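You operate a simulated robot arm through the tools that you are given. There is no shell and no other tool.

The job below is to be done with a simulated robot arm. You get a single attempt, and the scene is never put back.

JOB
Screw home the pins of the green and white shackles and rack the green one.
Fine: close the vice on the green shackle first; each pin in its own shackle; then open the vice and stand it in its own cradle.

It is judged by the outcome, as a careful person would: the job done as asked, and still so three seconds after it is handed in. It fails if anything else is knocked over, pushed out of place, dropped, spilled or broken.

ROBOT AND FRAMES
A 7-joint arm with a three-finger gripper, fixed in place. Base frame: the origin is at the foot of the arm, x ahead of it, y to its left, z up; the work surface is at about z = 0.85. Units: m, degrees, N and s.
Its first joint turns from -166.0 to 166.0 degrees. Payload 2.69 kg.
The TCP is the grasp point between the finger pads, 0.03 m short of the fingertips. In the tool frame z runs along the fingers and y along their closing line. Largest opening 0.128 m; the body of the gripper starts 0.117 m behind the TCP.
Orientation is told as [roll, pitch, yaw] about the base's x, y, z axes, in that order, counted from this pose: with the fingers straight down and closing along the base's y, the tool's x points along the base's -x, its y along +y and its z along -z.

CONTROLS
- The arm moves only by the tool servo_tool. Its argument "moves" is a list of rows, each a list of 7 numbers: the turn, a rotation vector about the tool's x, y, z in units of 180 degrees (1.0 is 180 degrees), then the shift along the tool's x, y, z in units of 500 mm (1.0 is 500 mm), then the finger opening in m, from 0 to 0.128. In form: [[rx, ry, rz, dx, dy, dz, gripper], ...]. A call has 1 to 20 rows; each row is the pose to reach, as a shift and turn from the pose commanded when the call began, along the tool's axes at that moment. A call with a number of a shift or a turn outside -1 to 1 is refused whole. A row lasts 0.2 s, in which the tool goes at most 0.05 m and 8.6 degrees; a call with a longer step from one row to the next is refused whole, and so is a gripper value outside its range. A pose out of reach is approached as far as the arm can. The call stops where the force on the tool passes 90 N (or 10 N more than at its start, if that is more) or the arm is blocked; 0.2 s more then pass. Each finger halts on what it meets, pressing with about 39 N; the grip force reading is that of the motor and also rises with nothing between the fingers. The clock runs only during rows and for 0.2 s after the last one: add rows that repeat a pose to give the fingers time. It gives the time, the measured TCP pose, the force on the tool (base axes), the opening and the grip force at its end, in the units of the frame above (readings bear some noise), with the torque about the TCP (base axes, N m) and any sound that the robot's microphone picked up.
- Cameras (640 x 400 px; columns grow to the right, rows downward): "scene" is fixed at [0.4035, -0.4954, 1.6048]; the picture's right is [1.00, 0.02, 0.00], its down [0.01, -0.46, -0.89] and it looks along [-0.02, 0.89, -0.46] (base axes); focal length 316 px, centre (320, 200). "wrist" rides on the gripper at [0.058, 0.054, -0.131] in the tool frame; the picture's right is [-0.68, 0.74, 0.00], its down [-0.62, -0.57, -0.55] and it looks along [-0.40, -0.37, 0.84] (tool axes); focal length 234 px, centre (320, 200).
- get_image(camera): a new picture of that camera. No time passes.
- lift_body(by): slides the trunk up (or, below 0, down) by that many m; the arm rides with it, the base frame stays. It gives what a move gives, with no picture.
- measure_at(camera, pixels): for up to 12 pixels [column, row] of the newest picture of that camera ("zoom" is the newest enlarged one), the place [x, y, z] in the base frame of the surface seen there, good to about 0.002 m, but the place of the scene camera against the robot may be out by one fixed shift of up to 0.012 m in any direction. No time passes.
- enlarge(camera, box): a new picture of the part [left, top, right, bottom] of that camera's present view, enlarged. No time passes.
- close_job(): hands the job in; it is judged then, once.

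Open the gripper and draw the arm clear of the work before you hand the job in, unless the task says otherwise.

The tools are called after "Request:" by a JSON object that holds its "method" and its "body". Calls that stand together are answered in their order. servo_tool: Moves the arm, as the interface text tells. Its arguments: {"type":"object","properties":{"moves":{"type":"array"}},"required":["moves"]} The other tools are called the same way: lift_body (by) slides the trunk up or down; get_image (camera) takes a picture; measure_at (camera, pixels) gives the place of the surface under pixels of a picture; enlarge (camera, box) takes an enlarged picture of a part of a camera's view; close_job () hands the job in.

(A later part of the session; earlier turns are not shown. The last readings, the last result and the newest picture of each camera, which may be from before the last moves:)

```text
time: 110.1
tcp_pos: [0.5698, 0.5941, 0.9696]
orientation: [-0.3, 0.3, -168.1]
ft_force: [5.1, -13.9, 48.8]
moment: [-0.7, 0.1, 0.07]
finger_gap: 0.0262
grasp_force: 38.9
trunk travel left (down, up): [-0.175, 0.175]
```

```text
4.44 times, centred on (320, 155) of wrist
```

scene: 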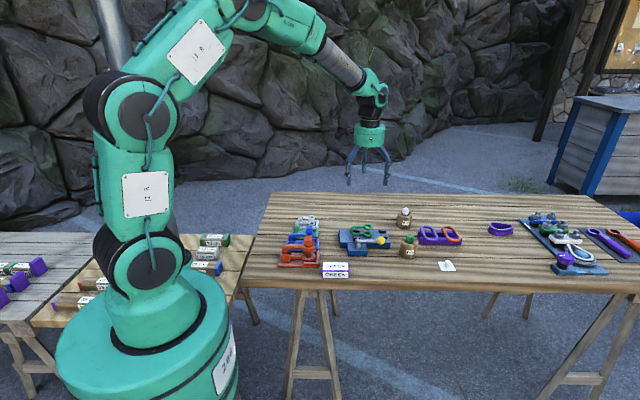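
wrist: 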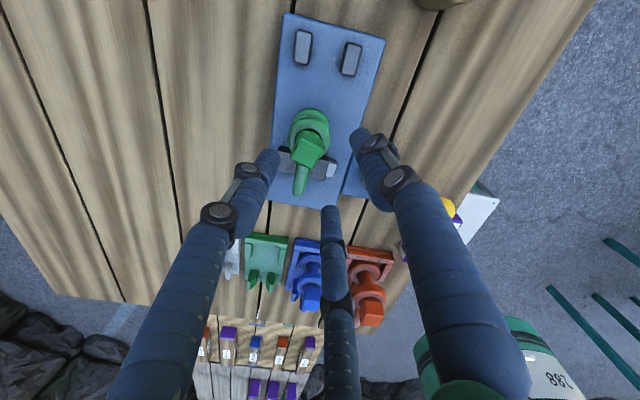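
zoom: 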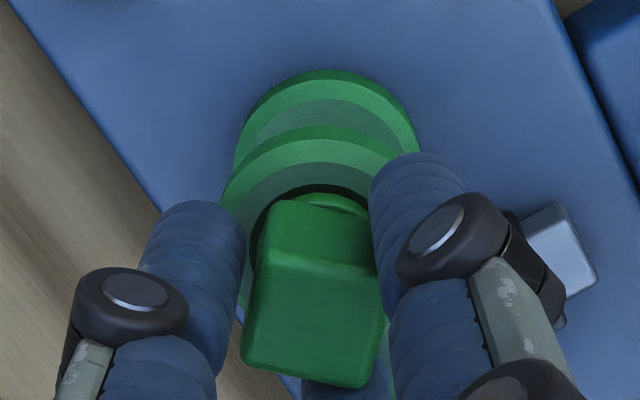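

The shackle is back on the plate (49 N). I relax the push to about 15 N, trim the side force, and turn clockwise 72° from here, watching whether the head follows.

Request:
{"method": "servo_tool", "body": {"moves": [[0, 0, 0, 0.0004, 0.003, -0.01, 0.01], [0, 0, 0.0444, 0.0004, 0.003, -0.01, 0.01], [0, 0, 0.0889, 0.0004, 0.003, -0.01, 0.01], [0, 0, 0.1333, 0.0004, 0.003, -0.01, 0.01], [0, 0, 0.1778, 0.0004, 0.003, -0.01, 0.01], [0, 0, 0.2222, 0.0004, 0.003, -0.01, 0.01]]}}

Request:
{"method": "enlarge", "body": {"camera": "wrist", "box": [280, 110, 360, 200]}}

```text
time: 111.5
tcp_pos: [0.5689, 0.5918, 0.9688]
orientation: [0.0, -0.1, 151.8]
ft_force: [13.5, 3.9, 9.4]
moment: [0.12, -0.67, -0.05]
finger_gap: 0.0263
grasp_force: 39.0
trunk travel left (down, up): [-0.175, 0.175]
```

```text
4.44 times, centred on (320, 155) of wrist
```

zoom: 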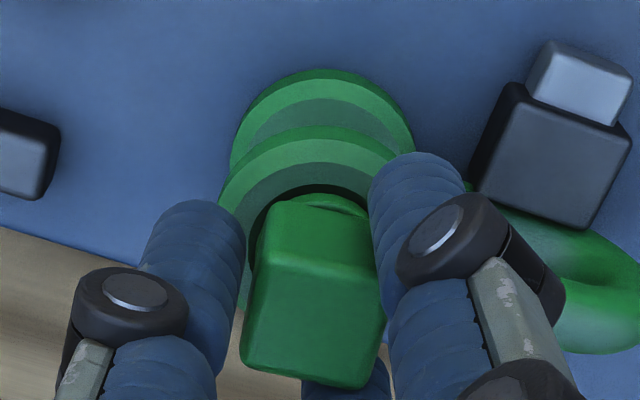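

The head follows freely now (torque ≈0). I continue 64° further clockwise through the earlier jam angle.

Request:
{"method": "servo_tool", "body": {"moves": [[0, 0, 0.0444, 0.0018, -0.0017, 0, 0.01], [0, 0, 0.0889, 0.0018, -0.0017, 0, 0.01], [0, 0, 0.1333, 0.0018, -0.0017, 0, 0.01], [0, 0, 0.1778, 0.0018, -0.0017, 0, 0.01]]}}

Request:
{"method": "servo_tool", "body": {"moves": [[0, 0, 0.0444, 0, 0, 0, 0.01], [0, 0, 0.0889, 0, 0, 0, 0.01], [0, 0, 0.1333, 0, 0, 0, 0.01], [0, 0, 0.1778, 0, 0, 0, 0.01]]}}

Request:
{"method": "enlarge", "body": {"camera": "wrist", "box": [280, 110, 360, 200]}}

```text
time: 112.5
tcp_pos: [0.569, 0.5919, 0.9688]
orientation: [0.2, 0.0, 119.8]
ft_force: [-1.0, -15.3, 3.0]
moment: [-0.98, -0.28, 0.83]
finger_gap: 0.0265
grasp_force: 39.0
trunk travel left (down, up): [-0.175, 0.175]
```

```text
time: 113.5
tcp_pos: [0.5686, 0.5952, 0.9705]
orientation: [0.0, -0.2, 87.7]
ft_force: [-3.2, -20.1, -3.0]
moment: [-1.3, -0.12, 0.22]
finger_gap: 0.026
grasp_force: 38.9
trunk travel left (down, up): [-0.175, 0.175]
```

```text
4.44 times, centred on (320, 155) of wrist
```

zoom: 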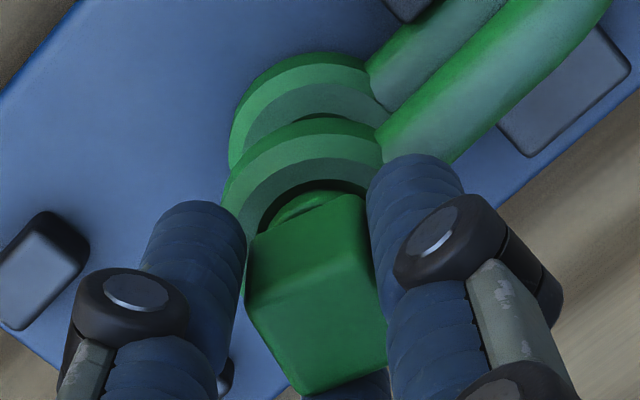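

It binds again at the same absolute angle, like an end stop. I compare with the already-finished orange and blue shackles to see how far a seated head stands above its eye.

Request:
{"method": "enlarge", "body": {"camera": "scene", "box": [270, 215, 330, 275]}}

Request:
{"method": "measure_at", "body": {"camera": "zoom", "pixels": [[320, 200], [390, 150], [330, 260]]}}

```text
6.67 times, centred on (300, 245) of scene
```

zoom: 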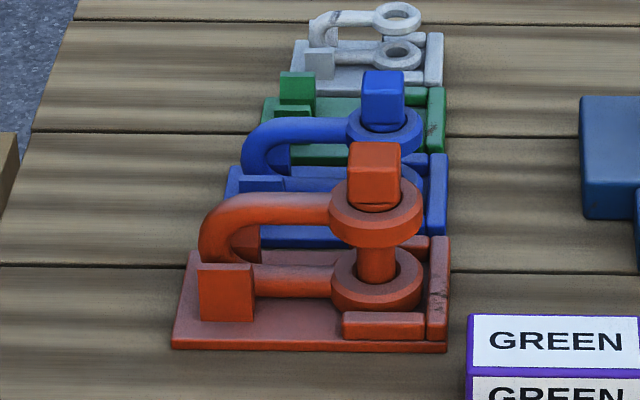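

```text
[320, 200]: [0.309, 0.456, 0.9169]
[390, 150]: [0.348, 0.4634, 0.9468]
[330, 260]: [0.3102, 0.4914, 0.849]
```

Request:
{"method": "measure_at", "body": {"camera": "zoom", "pixels": [[375, 150], [375, 158], [375, 185], [372, 203], [350, 200], [410, 195], [400, 225], [383, 78], [383, 110], [360, 120], [412, 118], [375, 240]]}}

Request:
{"method": "enlarge", "body": {"camera": "scene", "box": [300, 220, 325, 245]}}

Request:
{"method": "enlarge", "body": {"camera": "scene", "box": [355, 210, 380, 235]}}

```text
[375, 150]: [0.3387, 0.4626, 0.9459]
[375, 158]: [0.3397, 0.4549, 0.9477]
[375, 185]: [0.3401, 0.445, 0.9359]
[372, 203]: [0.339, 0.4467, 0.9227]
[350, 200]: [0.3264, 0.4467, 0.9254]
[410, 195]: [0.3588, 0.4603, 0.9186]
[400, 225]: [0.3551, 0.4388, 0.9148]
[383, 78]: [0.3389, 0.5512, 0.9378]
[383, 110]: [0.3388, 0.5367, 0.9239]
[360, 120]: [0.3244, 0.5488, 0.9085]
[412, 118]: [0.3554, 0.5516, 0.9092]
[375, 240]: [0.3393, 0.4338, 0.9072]
```

```text
16.00 times, centred on (312, 232) of scene
```

zoom: 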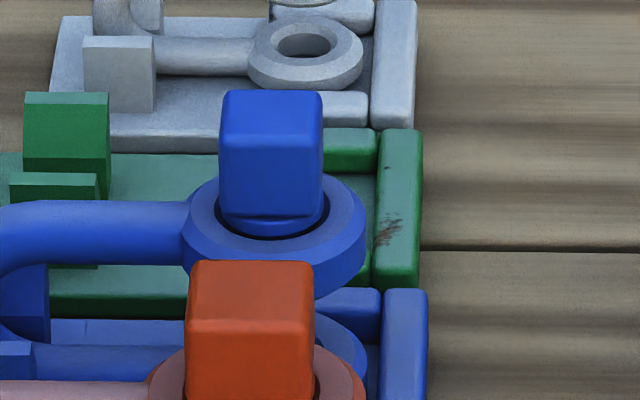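

```text
16.00 times, centred on (368, 222) of scene
```

zoom: 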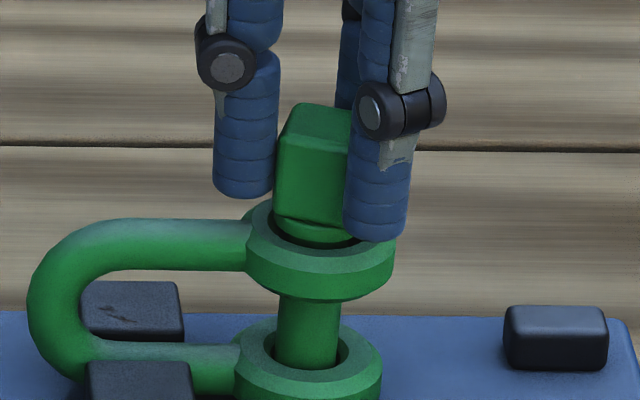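

The finished blue and orange heads also stand ~0.028-0.029 m (head top over eye top), exactly like green's 0.960 vs 0.931, so the green pin is home and the stop is its seat. I release and verify.

Request:
{"method": "servo_tool", "body": {"moves": [[0, 0, 0, 0, 0, 0, 0.05], [0, 0, 0, 0, 0, 0, 0.07], [0, 0, 0, 0, 0, -0.05, 0.07], [0, 0, 0, 0, 0, -0.1, 0.07], [0, 0, 0, 0, 0, -0.1, 0.07]]}}

Request:
{"method": "enlarge", "body": {"camera": "scene", "box": [340, 210, 390, 260]}}

Request:
{"method": "enlarge", "body": {"camera": "wrist", "box": [290, 110, 350, 170]}}

```text
time: 114.7
tcp_pos: [0.5687, 0.5931, 1.021]
orientation: [0.1, -0.2, 88.0]
ft_force: [-0.6, 0.0, -0.1]
moment: [0.01, -0.03, -0.01]
finger_gap: 0.07
grasp_force: 0.0
trunk travel left (down, up): [-0.175, 0.175]
```

```text
8.00 times, centred on (365, 235) of scene
```

zoom: 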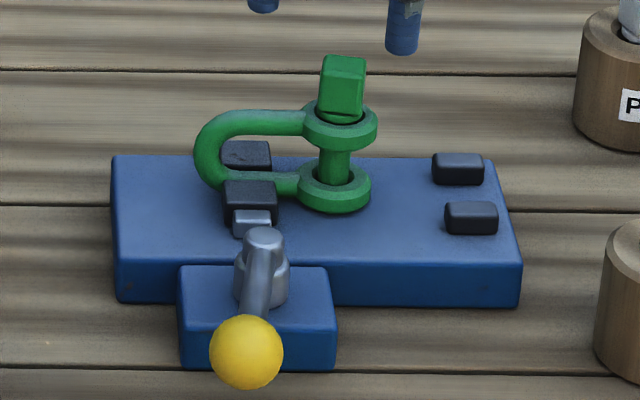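

```text
6.67 times, centred on (320, 140) of wrist
```

zoom: 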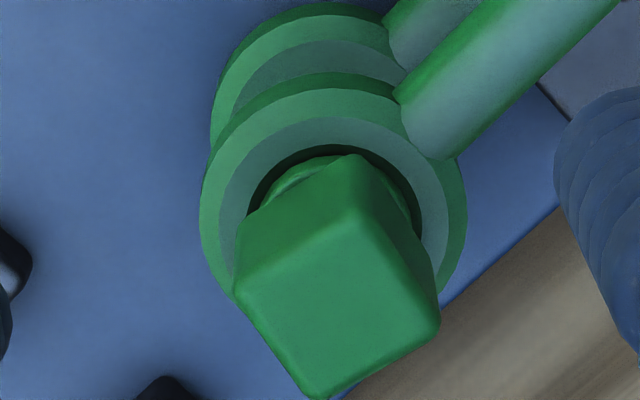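

Request:
{"method": "measure_at", "body": {"camera": "zoom", "pixels": [[250, 285], [360, 230], [430, 320], [320, 385], [340, 300], [300, 280], [380, 300], [235, 210], [310, 130], [425, 180], [225, 260], [440, 240]]}}

Request:
{"method": "enlarge", "body": {"camera": "scene", "box": [340, 210, 390, 260]}}

Request:
{"method": "measure_at", "body": {"camera": "zoom", "pixels": [[345, 65], [345, 72], [312, 118], [365, 118], [340, 100], [305, 172], [365, 172], [335, 190], [339, 140]]}}

```text
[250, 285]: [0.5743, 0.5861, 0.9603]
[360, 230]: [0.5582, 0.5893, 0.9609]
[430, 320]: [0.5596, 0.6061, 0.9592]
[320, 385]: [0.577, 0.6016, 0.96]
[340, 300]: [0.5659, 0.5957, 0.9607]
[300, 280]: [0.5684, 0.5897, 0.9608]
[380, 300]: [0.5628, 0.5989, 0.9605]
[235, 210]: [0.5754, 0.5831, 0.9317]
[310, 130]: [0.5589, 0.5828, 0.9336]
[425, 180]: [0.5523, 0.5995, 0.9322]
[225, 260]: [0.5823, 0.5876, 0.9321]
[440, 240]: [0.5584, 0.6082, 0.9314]
```

```text
8.00 times, centred on (365, 235) of scene
```

zoom: 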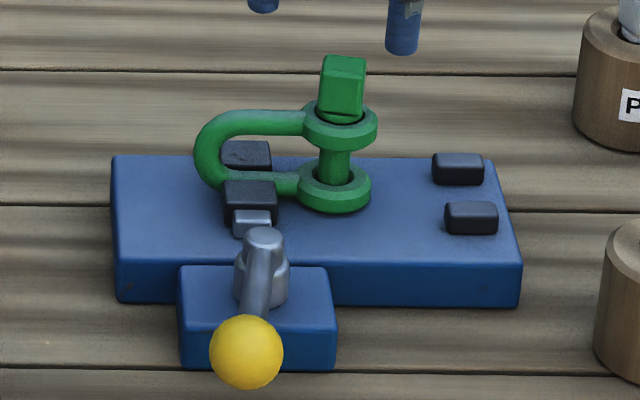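

```text
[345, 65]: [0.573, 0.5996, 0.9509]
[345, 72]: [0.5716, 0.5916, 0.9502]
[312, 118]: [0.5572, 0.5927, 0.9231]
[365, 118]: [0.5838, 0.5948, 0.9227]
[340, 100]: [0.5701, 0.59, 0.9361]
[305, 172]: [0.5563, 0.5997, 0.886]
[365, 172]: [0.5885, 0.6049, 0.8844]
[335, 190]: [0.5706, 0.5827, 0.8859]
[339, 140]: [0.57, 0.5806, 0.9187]
```

Green: head 0.960 over eye 0.932 → 0.028, matching the finished ones, so its pin is home. Next is the white pin; I locate it and the white shackle from the scene view.

Request:
{"method": "enlarge", "body": {"camera": "scene", "box": [385, 195, 425, 235]}}

Request:
{"method": "measure_at", "body": {"camera": "zoom", "pixels": [[300, 110], [300, 130], [330, 200], [250, 200], [380, 200], [300, 120]]}}

Request:
{"method": "enlarge", "body": {"camera": "scene", "box": [285, 205, 330, 245]}}

Request:
{"method": "measure_at", "body": {"camera": "zoom", "pixels": [[300, 100], [400, 105], [320, 160], [380, 160], [345, 105]]}}

```text
10.00 times, centred on (405, 215) of scene
```

zoom: 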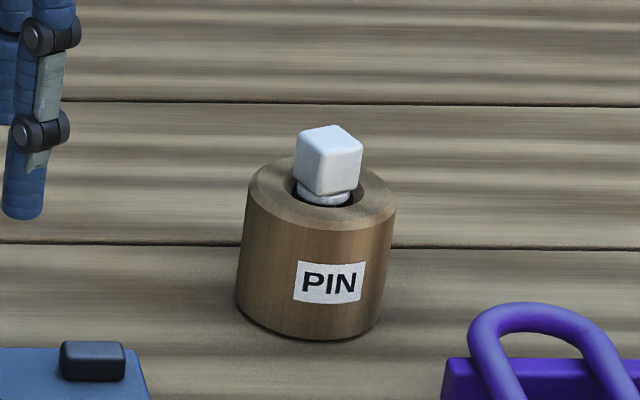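

```text
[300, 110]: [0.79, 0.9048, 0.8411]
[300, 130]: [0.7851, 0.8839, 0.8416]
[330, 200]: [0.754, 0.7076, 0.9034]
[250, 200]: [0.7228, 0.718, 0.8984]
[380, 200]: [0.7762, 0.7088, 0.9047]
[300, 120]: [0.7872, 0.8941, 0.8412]
```

```text
10.00 times, centred on (308, 225) of scene
```

zoom: 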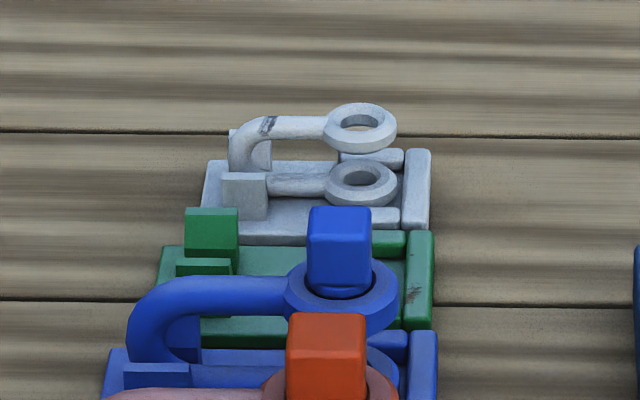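

```text
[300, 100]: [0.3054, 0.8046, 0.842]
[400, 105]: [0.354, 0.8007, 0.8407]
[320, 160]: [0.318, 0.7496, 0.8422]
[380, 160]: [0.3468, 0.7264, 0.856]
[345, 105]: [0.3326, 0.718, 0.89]
```

The white pin head is near (0.748, 0.714), about 1.03 m out - at the edge of reach; the white shackle's eye is near (0.33, 0.715). I move outward toward the pin for a wrist view.

Request:
{"method": "servo_tool", "body": {"moves": [[0, 0, 0, -0.0335, -0.0578, 0, 0.08], [0, 0, 0, -0.067, -0.1155, 0, 0.09], [0, 0, 0, -0.1005, -0.1733, 0, 0.1], [0, 0, 0, -0.134, -0.231, 0, 0.1], [0, 0, 0, -0.134, -0.231, 0, 0.1]]}}

Request:
{"method": "get_image", "body": {"camera": "wrist"}}

Request:
{"method": "enlarge", "body": {"camera": "wrist", "box": [270, 90, 370, 170]}}

```text
time: 115.9
tcp_pos: [0.6892, 0.655, 1.0204]
orientation: [0.1, 0.0, 87.9]
ft_force: [0.2, 0.4, -0.9]
moment: [0.02, 0.04, 0.01]
finger_gap: 0.1
grasp_force: 0.1
trunk travel left (down, up): [-0.175, 0.175]
```

```text
taken
```

wrist: 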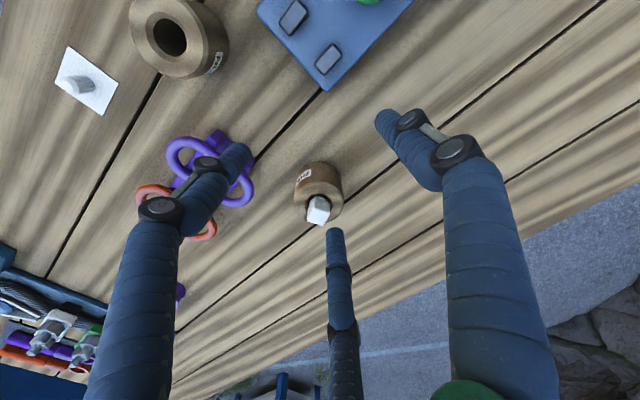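

```text
5.00 times, centred on (320, 130) of wrist
```

zoom: 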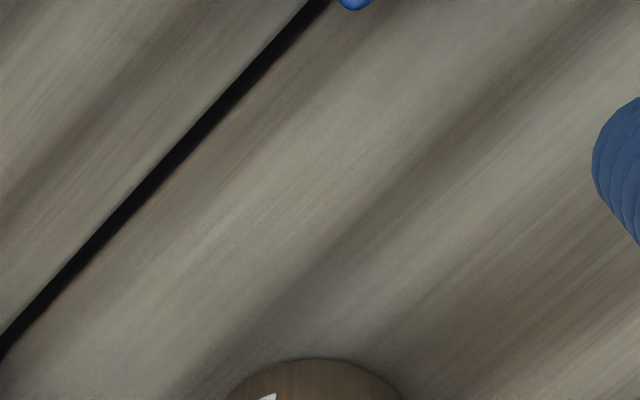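

Request:
{"method": "enlarge", "body": {"camera": "wrist", "box": [290, 175, 350, 235]}}

```text
6.67 times, centred on (320, 205) of wrist
```

zoom: 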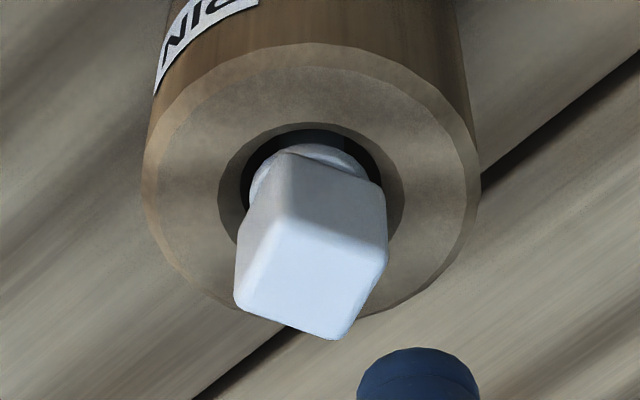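

Request:
{"method": "measure_at", "body": {"camera": "zoom", "pixels": [[280, 225], [378, 258], [336, 333], [243, 297], [310, 280], [285, 185], [375, 215], [245, 265], [180, 190], [440, 190], [310, 80], [330, 240]]}}

```text
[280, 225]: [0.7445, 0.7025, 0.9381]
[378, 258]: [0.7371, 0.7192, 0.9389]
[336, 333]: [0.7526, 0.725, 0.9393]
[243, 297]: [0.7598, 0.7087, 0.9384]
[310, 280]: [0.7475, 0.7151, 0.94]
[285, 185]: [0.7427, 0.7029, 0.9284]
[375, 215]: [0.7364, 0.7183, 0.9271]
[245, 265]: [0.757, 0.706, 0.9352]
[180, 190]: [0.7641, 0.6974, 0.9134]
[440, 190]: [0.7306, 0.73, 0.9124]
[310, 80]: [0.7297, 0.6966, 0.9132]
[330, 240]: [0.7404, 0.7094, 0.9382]
```

White head: centre (0.7485, 0.7139), top 0.939, yaw ≈ 22°, ~0.019 wide; radius 1.034 m. I test how far the arm actually reaches with the tool vertical, staying high.

Request:
{"method": "servo_tool", "body": {"moves": [[0, 0, 0, -0.03, -0.0287, 0, 0.08], [0, 0, 0, -0.06, -0.0574, 0, 0.07], [0, 0, 0, -0.09, -0.0861, 0, 0.06], [0, 0, 0, -0.121, -0.1148, 0, 0.06], [0, 0, 0, -0.121, -0.1148, 0, 0.06]]}}

Request:
{"method": "get_image", "body": {"camera": "wrist"}}

Request:
{"method": "get_image", "body": {"camera": "scene"}}

```text
time: 117.1
tcp_pos: [0.748, 0.7155, 1.0213]
orientation: [-0.1, -0.1, 88.0]
ft_force: [0.5, -0.9, -0.8]
moment: [-0.04, 0.02, 0.01]
finger_gap: 0.0601
grasp_force: 0.0
trunk travel left (down, up): [-0.175, 0.175]
```

```text
taken
```

wrist: 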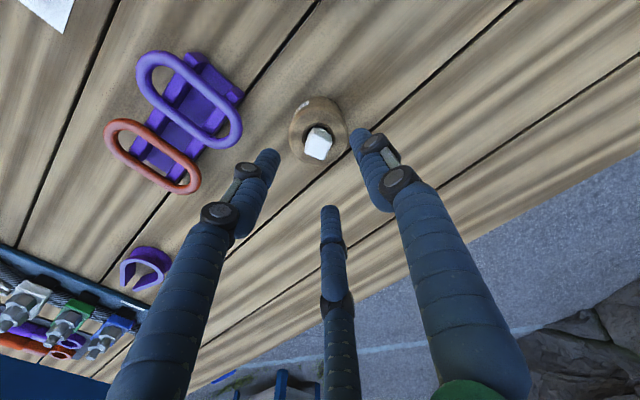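

```text
taken
```

scene: 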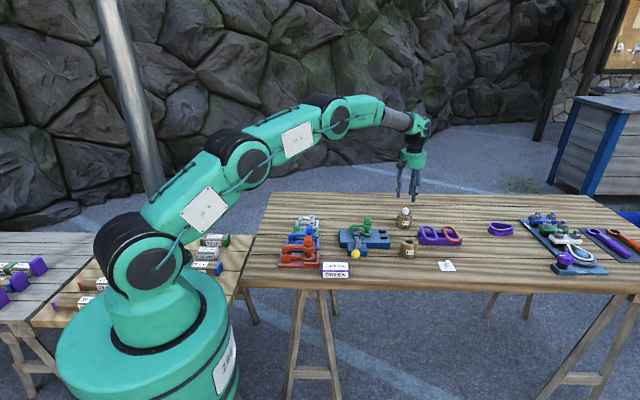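

The arm reaches it at this height. I set yaw to 67.5° (the well-centred jaw orientation) and take readings for accurate centring.

Request:
{"method": "servo_tool", "body": {"moves": [[0, 0, 0.038, 0, 0, 0, 0.06], [0, 0, 0.076, 0, 0, 0, 0.06], [0, 0, 0.114, 0, 0, 0, 0.06], [0, 0, 0.114, 0, 0, 0, 0.06]]}}

Request:
{"method": "servo_tool", "body": {"moves": [[0, 0, 0, 0, 0, 0, 0.06]]}}

Request:
{"method": "servo_tool", "body": {"moves": [[0, 0, 0, 0, 0, 0, 0.06]]}}

Request:
{"method": "servo_tool", "body": {"moves": [[0, 0, 0, 0, 0, 0, 0.06]]}}

Request:
{"method": "enlarge", "body": {"camera": "wrist", "box": [290, 110, 350, 170]}}

```text
time: 118.1
tcp_pos: [0.7474, 0.7144, 1.0205]
orientation: [0.0, -0.1, 67.2]
ft_force: [0.3, 0.0, -0.4]
moment: [-0.03, 0.01, 0.0]
finger_gap: 0.0603
grasp_force: 0.1
trunk travel left (down, up): [-0.175, 0.175]
```

```text
time: 118.5
tcp_pos: [0.7472, 0.714, 1.0203]
orientation: [0.0, -0.1, 67.4]
ft_force: [0.3, 0.3, 0.3]
moment: [0.01, 0.03, -0.01]
finger_gap: 0.0602
grasp_force: 0.0
trunk travel left (down, up): [-0.175, 0.175]
```

```text
time: 118.9
tcp_pos: [0.7473, 0.7145, 1.0199]
orientation: [-0.1, -0.1, 67.4]
ft_force: [0.6, -0.5, 0.0]
moment: [0.0, -0.01, 0.0]
finger_gap: 0.0605
grasp_force: 0.1
trunk travel left (down, up): [-0.175, 0.175]
```

```text
time: 119.3
tcp_pos: [0.7474, 0.7145, 1.0208]
orientation: [0.0, -0.1, 67.4]
ft_force: [0.1, 0.7, -0.3]
moment: [-0.03, 0.01, 0.02]
finger_gap: 0.0602
grasp_force: 0.1
trunk travel left (down, up): [-0.175, 0.175]
```

```text
6.67 times, centred on (320, 140) of wrist
```

zoom: 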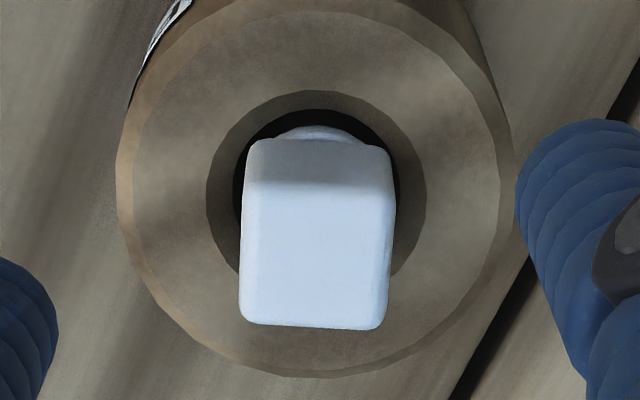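

Request:
{"method": "measure_at", "body": {"camera": "zoom", "pixels": [[250, 190], [386, 190], [380, 320], [247, 315], [315, 250], [252, 160], [385, 162], [130, 190], [500, 190], [310, 30], [320, 370], [315, 180]]}}

```text
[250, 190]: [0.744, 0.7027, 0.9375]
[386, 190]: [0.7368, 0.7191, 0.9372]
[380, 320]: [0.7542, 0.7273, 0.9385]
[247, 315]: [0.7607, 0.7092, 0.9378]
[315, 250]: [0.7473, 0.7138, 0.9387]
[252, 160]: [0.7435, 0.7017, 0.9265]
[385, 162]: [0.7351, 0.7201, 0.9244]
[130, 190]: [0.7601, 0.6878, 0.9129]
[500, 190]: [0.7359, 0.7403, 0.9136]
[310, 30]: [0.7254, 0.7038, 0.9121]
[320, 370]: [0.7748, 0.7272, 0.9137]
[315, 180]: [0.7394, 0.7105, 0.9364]
```

White head centre averages (0.7487, 0.7143). I trim 1.4 mm in x, descend to TCP z≈0.9515 and close.

Request:
{"method": "servo_tool", "body": {"moves": [[0, 0, 0, -0.0011, -0.0026, 0.04, 0.06], [0, 0, 0, -0.0011, -0.0026, 0.08, 0.06], [0, 0, 0, -0.0011, -0.0026, 0.12, 0.06], [0, 0, 0, -0.0011, -0.0026, 0.138, 0.06], [0, 0, 0, -0.0011, -0.0026, 0.138, 0.06], [0, 0, 0, -0.0011, -0.0026, 0.138, 0.04], [0, 0, 0, -0.0011, -0.0026, 0.138, 0.012], [0, 0, 0, -0.0011, -0.0026, 0.138, 0.01], [0, 0, 0, -0.0011, -0.0026, 0.138, 0.01]]}}

Request:
{"method": "enlarge", "body": {"camera": "wrist", "box": [270, 120, 370, 200]}}

```text
time: 121.3
tcp_pos: [0.7497, 0.7169, 0.9525]
orientation: [0.0, -0.1, 67.5]
ft_force: [-4.5, 1.9, 0.3]
moment: [0.05, 0.13, -0.03]
finger_gap: 0.0256
grasp_force: 39.6
trunk travel left (down, up): [-0.175, 0.175]
```

```text
5.00 times, centred on (320, 160) of wrist
```

zoom: 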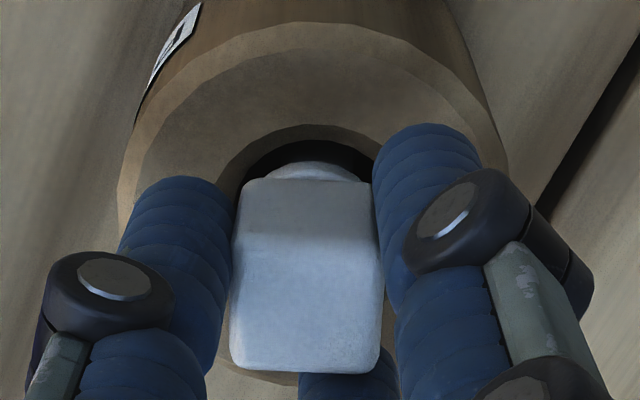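

Gripped at 39.6 N with low side force. I lift the white pin clear.

Request:
{"method": "servo_tool", "body": {"moves": [[0, 0, 0, 0, 0, -0.03, 0.01], [0, 0, 0, 0, 0, -0.07, 0.01], [0, 0, 0, 0, 0, -0.12, 0.01], [0, 0, 0, 0, 0, -0.17, 0.01], [0, 0, 0, 0, 0, -0.2, 0.01], [0, 0, 0, 0, 0, -0.2, 0.01]]}}

Request:
{"method": "enlarge", "body": {"camera": "scene", "box": [380, 170, 430, 230]}}

Request:
{"method": "enlarge", "body": {"camera": "wrist", "box": [270, 100, 370, 200]}}

```text
time: 122.7
tcp_pos: [0.7482, 0.7168, 1.0505]
orientation: [0.0, 0.0, 67.4]
ft_force: [-0.3, 0.0, -1.2]
moment: [0.03, 0.02, -0.06]
finger_gap: 0.0254
grasp_force: 39.0
trunk travel left (down, up): [-0.175, 0.175]
```

```text
6.67 times, centred on (405, 200) of scene
```

zoom: 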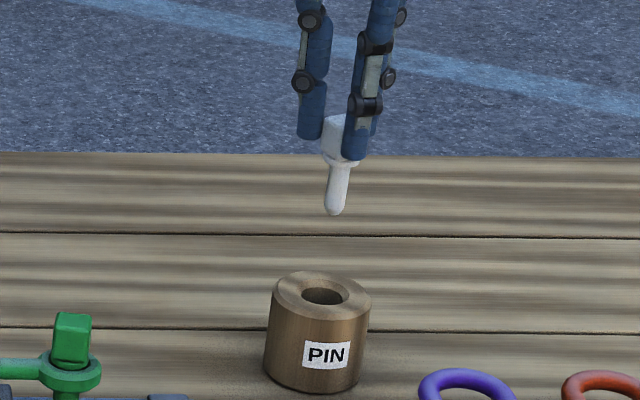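

```text
4.00 times, centred on (320, 150) of wrist
```

zoom: 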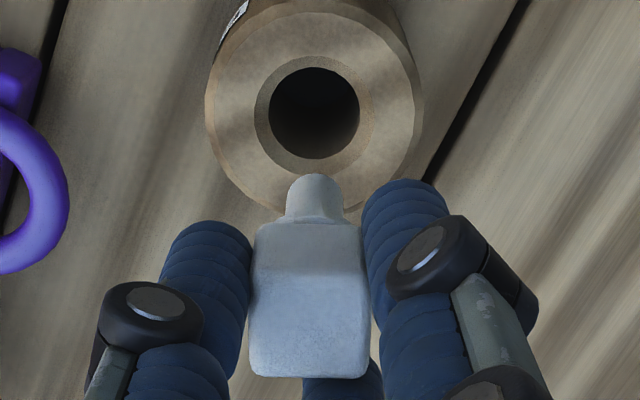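

The white pin is slimmer (~0.012 m) and its shaft ~0.035 m long. I carry it along toward the white shackle, stopping short so the eye is visible past the fingers.

Request:
{"method": "servo_tool", "body": {"moves": [[0, 0, 0, 0.0279, 0.0781, 0, 0.01], [0, 0, 0, 0.0559, 0.1563, 0, 0.01], [0, 0, 0, 0.0838, 0.2344, 0, 0.01], [0, 0, 0, 0.1117, 0.3125, 0, 0.01], [0, 0, 0, 0.1397, 0.3907, 0, 0.01], [0, 0, 0, 0.1676, 0.4688, 0, 0.01], [0, 0, 0, 0.1955, 0.5469, 0, 0.01], [0, 0, 0, 0.2235, 0.6251, 0, 0.01], [0, 0, 0, 0.2514, 0.7032, 0, 0.01], [0, 0, 0, 0.2514, 0.7032, 0, 0.01], [0, 0, 0, 0.2514, 0.7032, 0, 0.01]]}}

Request:
{"method": "get_image", "body": {"camera": "wrist"}}

```text
time: 125.1
tcp_pos: [0.3785, 0.733, 1.0499]
orientation: [0.0, -0.1, 67.4]
ft_force: [0.2, 0.5, -0.7]
moment: [0.01, 0.01, -0.01]
finger_gap: 0.0254
grasp_force: 39.4
trunk travel left (down, up): [-0.175, 0.175]
```

```text
taken
```

wrist: 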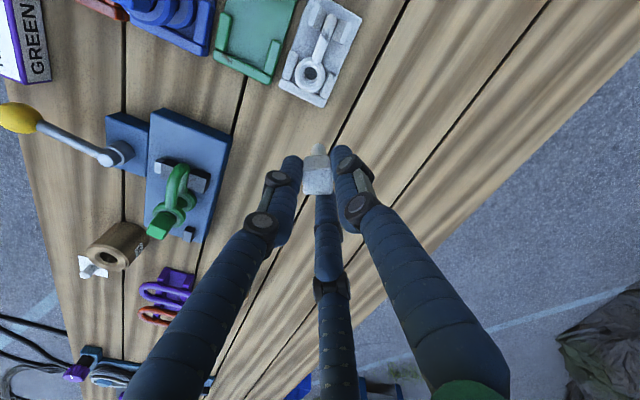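

The white eye is seen at wrist (309,75). I enlarge and measure the ring.

Request:
{"method": "enlarge", "body": {"camera": "wrist", "box": [280, 40, 350, 110]}}

```text
5.71 times, centred on (315, 75) of wrist
```

zoom: 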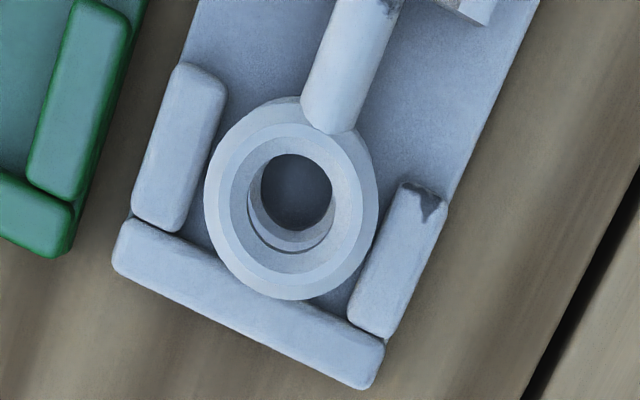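

Request:
{"method": "measure_at", "body": {"camera": "zoom", "pixels": [[223, 205], [355, 202], [288, 131], [288, 276], [240, 155], [338, 155], [240, 255], [338, 253], [295, 240], [160, 150], [250, 300], [390, 270]]}}

```text
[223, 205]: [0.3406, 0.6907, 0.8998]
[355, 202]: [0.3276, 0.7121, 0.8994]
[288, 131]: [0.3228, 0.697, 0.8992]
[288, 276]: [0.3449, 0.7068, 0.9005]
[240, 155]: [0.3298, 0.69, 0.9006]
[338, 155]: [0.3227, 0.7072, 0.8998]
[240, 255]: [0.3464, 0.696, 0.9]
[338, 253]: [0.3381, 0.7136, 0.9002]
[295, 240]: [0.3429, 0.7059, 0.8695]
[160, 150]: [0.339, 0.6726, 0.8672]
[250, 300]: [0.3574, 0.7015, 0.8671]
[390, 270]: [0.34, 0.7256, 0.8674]
```

White eye centre (0.3341, 0.7017), top z 0.900; hole ≈0.014 m for the 0.012 m shaft. I move over it with yaw going to 150° for the screwing stroke.

Request:
{"method": "servo_tool", "body": {"moves": [[0, 0, -0.0417, 0.0084, 0.0053, 0, 0.01], [0, 0, -0.0834, 0.0167, 0.0105, 0, 0.01], [0, 0, -0.1252, 0.0251, 0.0158, 0, 0.01], [0, 0, -0.1669, 0.0334, 0.0211, 0, 0.01], [0, 0, -0.2086, 0.0418, 0.0263, 0, 0.01], [0, 0, -0.2503, 0.0501, 0.0316, 0, 0.01], [0, 0, -0.292, 0.0585, 0.0368, 0, 0.01], [0, 0, -0.3337, 0.0668, 0.0421, 0, 0.01], [0, 0, -0.3755, 0.0752, 0.0474, 0, 0.01], [0, 0, -0.4172, 0.0835, 0.0526, 0, 0.01], [0, 0, -0.4589, 0.0919, 0.0579, 0, 0.01], [0, 0, -0.4589, 0.0919, 0.0579, 0, 0.01], [0, 0, -0.4589, 0.0919, 0.0579, 0, 0.01]]}}

Request:
{"method": "servo_tool", "body": {"moves": [[0, 0, 0, 0, 0, 0, 0.01]]}}

Request:
{"method": "servo_tool", "body": {"moves": [[0, 0, 0, 0, 0, 0, 0.01]]}}

Request:
{"method": "servo_tool", "body": {"moves": [[0, 0, 0, 0, 0, 0, 0.01]]}}

Request:
{"method": "enlarge", "body": {"camera": "wrist", "box": [280, 90, 360, 190]}}

```text
time: 127.9
tcp_pos: [0.3307, 0.7024, 1.052]
orientation: [0.0, 0.0, 150.0]
ft_force: [-0.3, -0.1, -0.3]
moment: [-0.01, -0.01, -0.04]
finger_gap: 0.0256
grasp_force: 38.8
trunk travel left (down, up): [-0.175, 0.175]
```

```text
time: 128.3
tcp_pos: [0.33, 0.7028, 1.0519]
orientation: [-0.1, 0.0, 149.9]
ft_force: [-0.1, -0.4, -0.6]
moment: [-0.02, 0.02, 0.0]
finger_gap: 0.0256
grasp_force: 38.9
trunk travel left (down, up): [-0.175, 0.175]
```

```text
time: 128.7
tcp_pos: [0.3304, 0.7026, 1.0515]
orientation: [-0.1, 0.0, 150.0]
ft_force: [-0.8, -0.1, 0.2]
moment: [-0.02, 0.03, 0.02]
finger_gap: 0.0256
grasp_force: 38.5
trunk travel left (down, up): [-0.175, 0.175]
```

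```text
time: 129.1
tcp_pos: [0.3314, 0.7031, 1.0511]
orientation: [-0.1, -0.1, 150.1]
ft_force: [0.7, 0.9, -0.6]
moment: [0.0, 0.01, -0.01]
finger_gap: 0.0256
grasp_force: 39.1
trunk travel left (down, up): [-0.175, 0.175]
```

```text
4.00 times, centred on (320, 140) of wrist
```

zoom: 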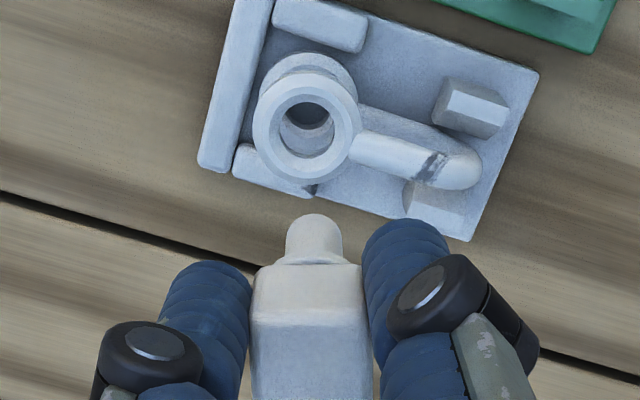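

Request:
{"method": "measure_at", "body": {"camera": "zoom", "pixels": [[262, 125], [352, 115], [307, 82], [310, 175], [275, 95], [340, 95], [272, 158], [345, 150], [314, 225], [314, 245], [290, 248], [340, 248]]}}

```text
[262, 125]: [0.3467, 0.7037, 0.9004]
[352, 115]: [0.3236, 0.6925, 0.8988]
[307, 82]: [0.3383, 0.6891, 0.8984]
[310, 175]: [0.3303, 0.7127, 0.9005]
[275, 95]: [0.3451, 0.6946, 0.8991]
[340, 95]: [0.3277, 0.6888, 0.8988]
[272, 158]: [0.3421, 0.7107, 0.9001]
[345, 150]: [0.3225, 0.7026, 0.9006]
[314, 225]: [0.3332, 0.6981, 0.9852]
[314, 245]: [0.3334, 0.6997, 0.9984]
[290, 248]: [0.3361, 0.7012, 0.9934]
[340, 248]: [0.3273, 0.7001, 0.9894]
```

TCP averages (0.3306, 0.7027); the eye lies about (+0.003, -0.002) from the pin axis. I shift and lower the pin through the upper eye to TCP z≈0.95.

Request:
{"method": "servo_tool", "body": {"moves": [[0, 0, 0, 0.0078, 0.0006, 0.05, 0.01], [0, 0, 0, 0.0078, 0.0006, 0.1, 0.01], [0, 0, 0, 0.0078, 0.0006, 0.14, 0.01], [0, 0, 0, 0.0078, 0.0006, 0.16, 0.01], [0, 0, 0, 0.0078, 0.0006, 0.17, 0.01], [0, 0, 0, 0.0078, 0.0006, 0.18, 0.01], [0, 0, 0, 0.0078, 0.0006, 0.19, 0.01], [0, 0, 0, 0.0078, 0.0006, 0.2, 0.01]]}}

Request:
{"method": "enlarge", "body": {"camera": "wrist", "box": [280, 90, 360, 190]}}

Request:
{"method": "enlarge", "body": {"camera": "scene", "box": [285, 190, 335, 240]}}

```text
time: 130.9
tcp_pos: [0.3333, 0.7001, 0.9521]
orientation: [0.0, 0.0, 150.0]
ft_force: [-0.3, 1.0, -0.3]
moment: [-0.01, 0.0, 0.01]
finger_gap: 0.0257
grasp_force: 39.0
trunk travel left (down, up): [-0.175, 0.175]
```

```text
4.00 times, centred on (320, 140) of wrist
```

zoom: 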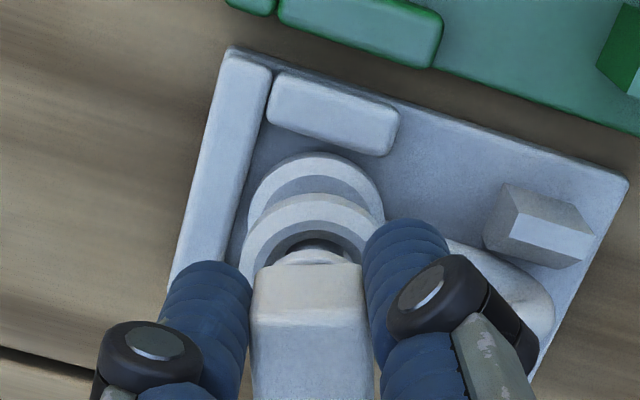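

```text
8.00 times, centred on (310, 215) of scene
```

zoom: 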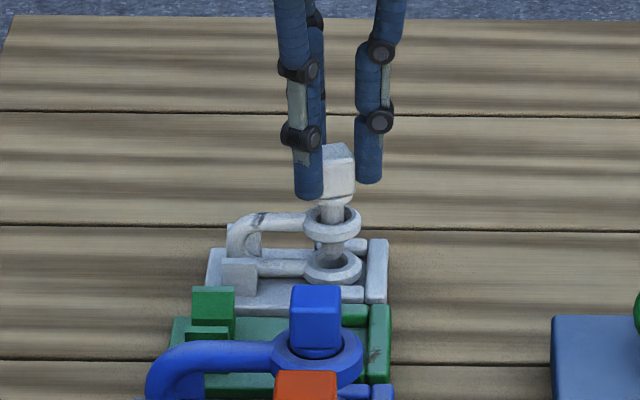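

The pin is through the upper eye force-free. I lower slowly to touch the lower eye.

Request:
{"method": "servo_tool", "body": {"moves": [[0, 0, 0, 0, 0, 0.003, 0.01], [0, 0, 0, 0, 0, 0.006, 0.01], [0, 0, 0, 0, 0, 0.009, 0.01], [0, 0, 0, 0, 0, 0.012, 0.01], [0, 0, 0, 0, 0, 0.015, 0.01]]}}

```text
time: 132.1
tcp_pos: [0.3346, 0.6999, 0.9456]
orientation: [-0.3, 0.1, 150.1]
ft_force: [-8.3, -7.0, 23.7]
moment: [-0.58, 0.38, -0.06]
finger_gap: 0.0259
grasp_force: 38.8
trunk travel left (down, up): [-0.175, 0.175]
```

Contact at TCP z≈0.946 with 24 N and some side force. I ease off, trim sideways, and turn clockwise 144° with light pressure.

Request:
{"method": "servo_tool", "body": {"moves": [[0, 0, 0, -0.0007, 0.002, -0.003, 0.01], [0, 0, 0.0444, -0.0007, 0.002, -0.003, 0.01], [0, 0, 0.0889, -0.0007, 0.002, -0.003, 0.01], [0, 0, 0.1333, -0.0007, 0.002, -0.003, 0.01], [0, 0, 0.1778, -0.0007, 0.002, -0.003, 0.01], [0, 0, 0.2222, -0.0007, 0.002, -0.002, 0.01], [0, 0, 0.2667, -0.0007, 0.002, -0.002, 0.01], [0, 0, 0.3111, -0.0007, 0.002, -0.002, 0.01], [0, 0, 0.3556, -0.0007, 0.002, -0.001, 0.01], [0, 0, 0.4, -0.0007, 0.002, -0.001, 0.01], [0, 0, 0.4444, -0.0007, 0.002, -0.001, 0.01]]}}

Request:
{"method": "enlarge", "body": {"camera": "wrist", "box": [270, 100, 370, 200]}}

Request:
{"method": "enlarge", "body": {"camera": "scene", "box": [285, 190, 335, 240]}}

```text
time: 134.5
tcp_pos: [0.3336, 0.6998, 0.9443]
orientation: [0.0, -0.1, 69.8]
ft_force: [5.6, 6.8, 18.7]
moment: [0.33, -0.24, -0.02]
finger_gap: 0.0255
grasp_force: 39.3
trunk travel left (down, up): [-0.175, 0.175]
```

```text
4.00 times, centred on (320, 150) of wrist
```

zoom: 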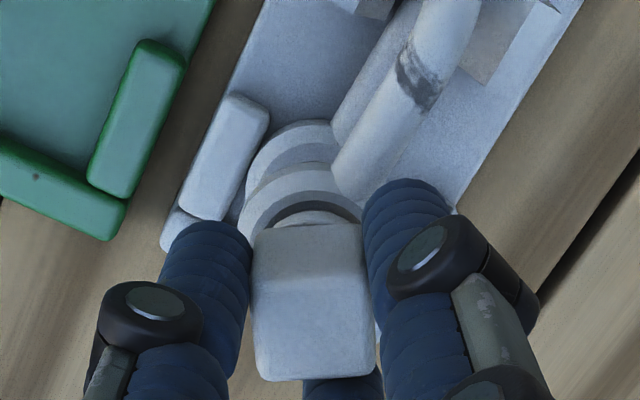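

```text
8.00 times, centred on (310, 215) of scene
```

zoom: 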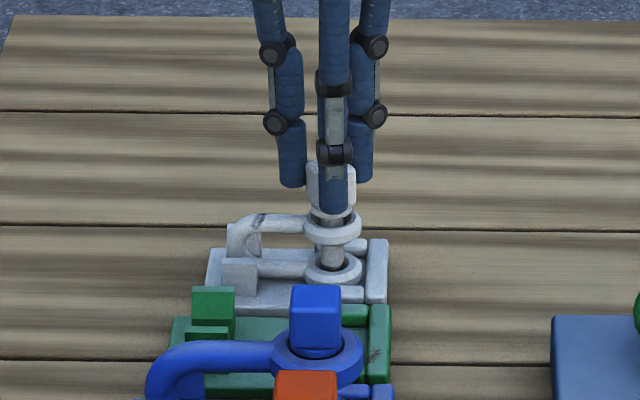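

The head follows with the fingers and no torque yet. I continue 80° clockwise with a slow descent and a small trim.

Request:
{"method": "servo_tool", "body": {"moves": [[0, 0, 0.0444, -0.0015, -0.0006, 0.0003, 0.01], [0, 0, 0.0889, -0.0015, -0.0006, 0.0006, 0.01], [0, 0, 0.1333, -0.0015, -0.0006, 0.0009, 0.01], [0, 0, 0.1778, -0.0015, -0.0006, 0.0012, 0.01], [0, 0, 0.2222, -0.0015, -0.0006, 0.0015, 0.01], [0, 0, 0.2667, -0.0015, -0.0006, 0.0018, 0.01], [0, 0, 0.3111, -0.0015, -0.0006, 0.0021, 0.01], [0, 0, 0.3556, -0.0015, -0.0006, 0.0024, 0.01], [0, 0, 0.4, -0.0015, -0.0006, 0.0027, 0.01], [0, 0, 0.4444, -0.0015, -0.0006, 0.003, 0.01]]}}

Request:
{"method": "enlarge", "body": {"camera": "wrist", "box": [270, 100, 370, 200]}}

Request:
{"method": "enlarge", "body": {"camera": "scene", "box": [285, 190, 335, 240]}}

```text
time: 136.7
tcp_pos: [0.3358, 0.6989, 0.943]
orientation: [0.1, 0.0, -10.1]
ft_force: [7.2, 2.8, 12.0]
moment: [0.16, -0.14, -0.01]
finger_gap: 0.0256
grasp_force: 39.2
trunk travel left (down, up): [-0.175, 0.175]
```

```text
4.00 times, centred on (320, 150) of wrist
```

zoom: 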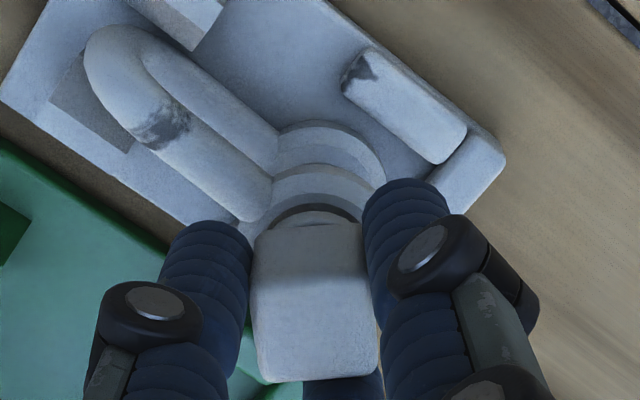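

```text
8.00 times, centred on (310, 215) of scene
```

zoom: 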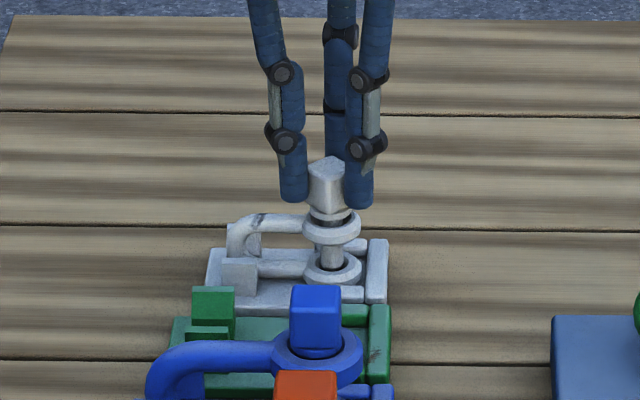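

Smooth so far. I continue 72° to yaw ≈ -82°, with gentle descent.

Request:
{"method": "servo_tool", "body": {"moves": [[0, 0, 0.0444, -0.0011, 0.0008, 0.0004, 0.01], [0, 0, 0.0889, -0.0011, 0.0008, 0.0008, 0.01], [0, 0, 0.1333, -0.0011, 0.0008, 0.0012, 0.01], [0, 0, 0.1778, -0.0011, 0.0008, 0.0016, 0.01], [0, 0, 0.2222, -0.0011, 0.0008, 0.002, 0.01], [0, 0, 0.2667, -0.0011, 0.0008, 0.0024, 0.01], [0, 0, 0.3111, -0.0011, 0.0008, 0.0028, 0.01], [0, 0, 0.3556, -0.0011, 0.0008, 0.0032, 0.01], [0, 0, 0.4, -0.0011, 0.0008, 0.0036, 0.01]]}}

Request:
{"method": "enlarge", "body": {"camera": "wrist", "box": [270, 100, 370, 200]}}

Request:
{"method": "enlarge", "body": {"camera": "scene", "box": [285, 190, 335, 240]}}

```text
time: 138.7
tcp_pos: [0.3345, 0.6988, 0.9427]
orientation: [0.0, 0.1, -82.1]
ft_force: [4.8, -4.3, 12.3]
moment: [-0.2, -0.23, -0.01]
finger_gap: 0.0257
grasp_force: 38.9
trunk travel left (down, up): [-0.175, 0.175]
```

```text
4.00 times, centred on (320, 150) of wrist
```

zoom: 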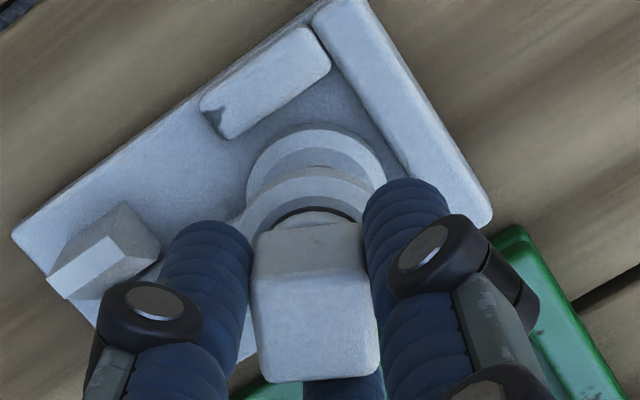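

```text
8.00 times, centred on (310, 215) of scene
```

zoom: 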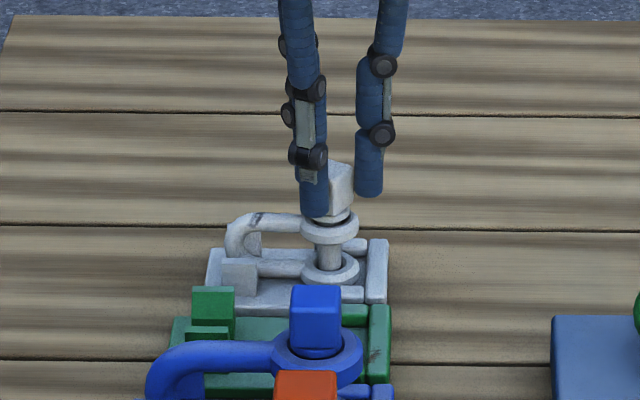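

No torque after 232°, so more turns are needed. I release, rise, and rotate back to yaw 158° for another stroke, measuring the head on the way.

Request:
{"method": "servo_tool", "body": {"moves": [[0, 0, 0, 0, 0, -0.002, 0.03], [0, 0, 0, 0, 0, -0.004, 0.06], [0, 0, 0, 0, 0, -0.004, 0.06], [0, 0, 0, 0, 0, -0.05, 0.06], [0, 0, 0, 0, 0, -0.1, 0.06], [0, 0, 0, 0, 0, -0.1, 0.06]]}}

Request:
{"method": "servo_tool", "body": {"moves": [[0, 0, -0.0444, 0, 0, 0, 0.06], [0, 0, -0.0889, 0, 0, 0, 0.06], [0, 0, -0.1333, 0, 0, 0, 0.06], [0, 0, -0.1778, 0, 0, 0, 0.06], [0, 0, -0.2222, 0, 0, 0, 0.06], [0, 0, -0.2667, 0, 0, 0, 0.06], [0, 0, -0.3111, 0, 0, 0, 0.06], [0, 0, -0.3556, 0, 0, 0, 0.06], [0, 0, -0.4, 0, 0, 0, 0.06], [0, 0, -0.4444, 0, 0, 0, 0.06], [0, 0, -0.4889, 0, 0, 0, 0.06], [0, 0, -0.5333, 0, 0, 0, 0.06], [0, 0, -0.5778, 0, 0, 0, 0.06], [0, 0, -0.6222, 0, 0, 0, 0.06], [0, 0, -0.6667, 0, 0, 0, 0.06]]}}

Request:
{"method": "servo_tool", "body": {"moves": [[0, 0, -0.0444, 0, 0, 0, 0.06], [0, 0, -0.0889, 0, 0, 0, 0.06], [0, 0, -0.1333, 0, 0, 0, 0.06], [0, 0, -0.1778, 0, 0, 0, 0.06], [0, 0, -0.2222, 0, 0, 0, 0.06], [0, 0, -0.2667, 0, 0, 0, 0.06], [0, 0, -0.3111, 0, 0, 0, 0.06], [0, 0, -0.3556, 0, 0, 0, 0.06], [0, 0, -0.4, 0, 0, 0, 0.06], [0, 0, -0.4444, 0, 0, 0, 0.06], [0, 0, -0.4889, 0, 0, 0, 0.06], [0, 0, -0.5333, 0, 0, 0, 0.06], [0, 0, -0.5778, 0, 0, 0, 0.06], [0, 0, -0.6222, 0, 0, 0, 0.06], [0, 0, -0.6667, 0, 0, 0, 0.06], [0, 0, -0.6667, 0, 0, 0, 0.06]]}}

Request:
{"method": "servo_tool", "body": {"moves": [[0, 0, 0, 0, 0, 0, 0.06]]}}

Request:
{"method": "enlarge", "body": {"camera": "wrist", "box": [290, 110, 350, 170]}}

```text
time: 140.1
tcp_pos: [0.3351, 0.7004, 0.9913]
orientation: [0.0, 0.0, -82.0]
ft_force: [0.5, -0.4, 0.7]
moment: [0.02, -0.03, 0.0]
finger_gap: 0.0599
grasp_force: 0.1
trunk travel left (down, up): [-0.175, 0.175]
```

```text
time: 143.3
tcp_pos: [0.3345, 0.7002, 0.9907]
orientation: [0.0, 0.0, 38.3]
ft_force: [0.7, 0.0, 0.4]
moment: [0.03, -0.01, 0.0]
finger_gap: 0.0602
grasp_force: 0.0
trunk travel left (down, up): [-0.175, 0.175]
```

```text
time: 146.7
tcp_pos: [0.3345, 0.6999, 0.9921]
orientation: [-0.1, 0.1, 158.1]
ft_force: [0.8, -0.4, 0.8]
moment: [0.0, -0.01, -0.03]
finger_gap: 0.06
grasp_force: 0.0
trunk travel left (down, up): [-0.175, 0.175]
```

```text
time: 147.1
tcp_pos: [0.3352, 0.7012, 0.9903]
orientation: [-0.1, 0.0, 158.0]
ft_force: [-0.4, 0.5, 0.2]
moment: [0.02, 0.0, 0.01]
finger_gap: 0.06
grasp_force: 0.1
trunk travel left (down, up): [-0.175, 0.175]
```

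```text
6.67 times, centred on (320, 140) of wrist
```

zoom: 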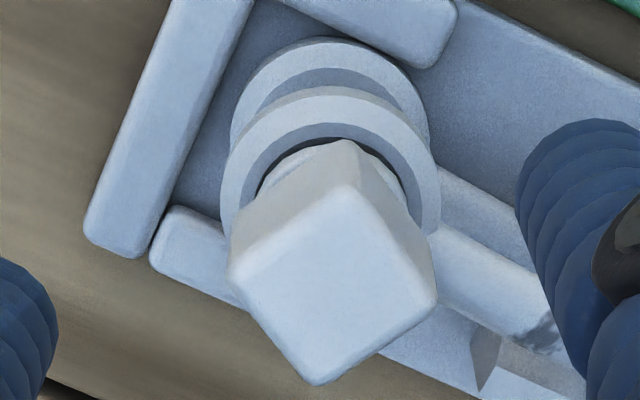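

Request:
{"method": "measure_at", "body": {"camera": "zoom", "pixels": [[240, 270], [345, 200], [427, 295], [318, 372], [330, 290], [290, 280], [370, 290], [330, 330], [245, 180], [330, 100], [420, 170], [430, 205]]}}

```text
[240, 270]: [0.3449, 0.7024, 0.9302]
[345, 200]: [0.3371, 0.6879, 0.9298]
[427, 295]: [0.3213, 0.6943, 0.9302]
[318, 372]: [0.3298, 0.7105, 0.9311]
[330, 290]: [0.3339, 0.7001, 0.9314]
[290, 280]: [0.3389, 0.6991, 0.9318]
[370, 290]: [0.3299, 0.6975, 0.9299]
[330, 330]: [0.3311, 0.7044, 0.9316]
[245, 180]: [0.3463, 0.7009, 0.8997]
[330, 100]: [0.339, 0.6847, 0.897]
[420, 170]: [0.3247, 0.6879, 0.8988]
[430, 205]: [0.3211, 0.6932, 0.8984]
```

White head is at 0.9307 over eye 0.899 (0.031) - a few mm still to go. I regrip at yaw 168° and centred on the head.

Request:
{"method": "servo_tool", "body": {"moves": [[0, 0, -0.029, -0.003, 0.0026, 0.02, 0.06], [0, 0, -0.058, -0.003, 0.0026, 0.05, 0.06], [0, 0, -0.058, -0.003, 0.0026, 0.094, 0.06], [0, 0, -0.058, -0.003, 0.0026, 0.094, 0.06], [0, 0, -0.058, -0.003, 0.0026, 0.094, 0.04], [0, 0, -0.058, -0.003, 0.0026, 0.094, 0.012], [0, 0, -0.058, -0.003, 0.0026, 0.094, 0.01], [0, 0, -0.058, -0.003, 0.0026, 0.094, 0.01]]}}

Request:
{"method": "enlarge", "body": {"camera": "wrist", "box": [270, 100, 370, 200]}}

```text
time: 148.9
tcp_pos: [0.3339, 0.7006, 0.944]
orientation: [-0.1, 0.0, 168.6]
ft_force: [0.5, 0.3, -0.6]
moment: [-0.02, 0.04, -0.01]
finger_gap: 0.025
grasp_force: 38.7
trunk travel left (down, up): [-0.175, 0.175]
```

```text
4.00 times, centred on (320, 150) of wrist
```

zoom: 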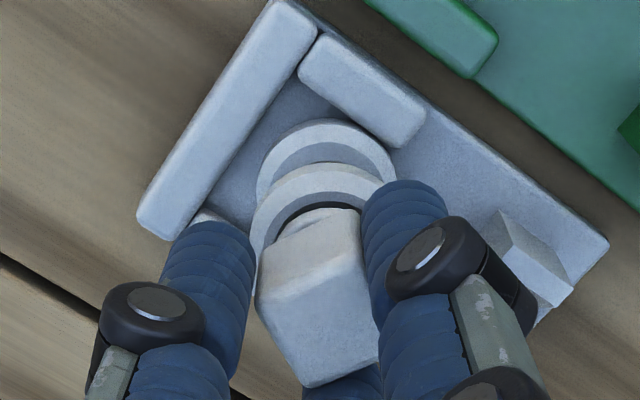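

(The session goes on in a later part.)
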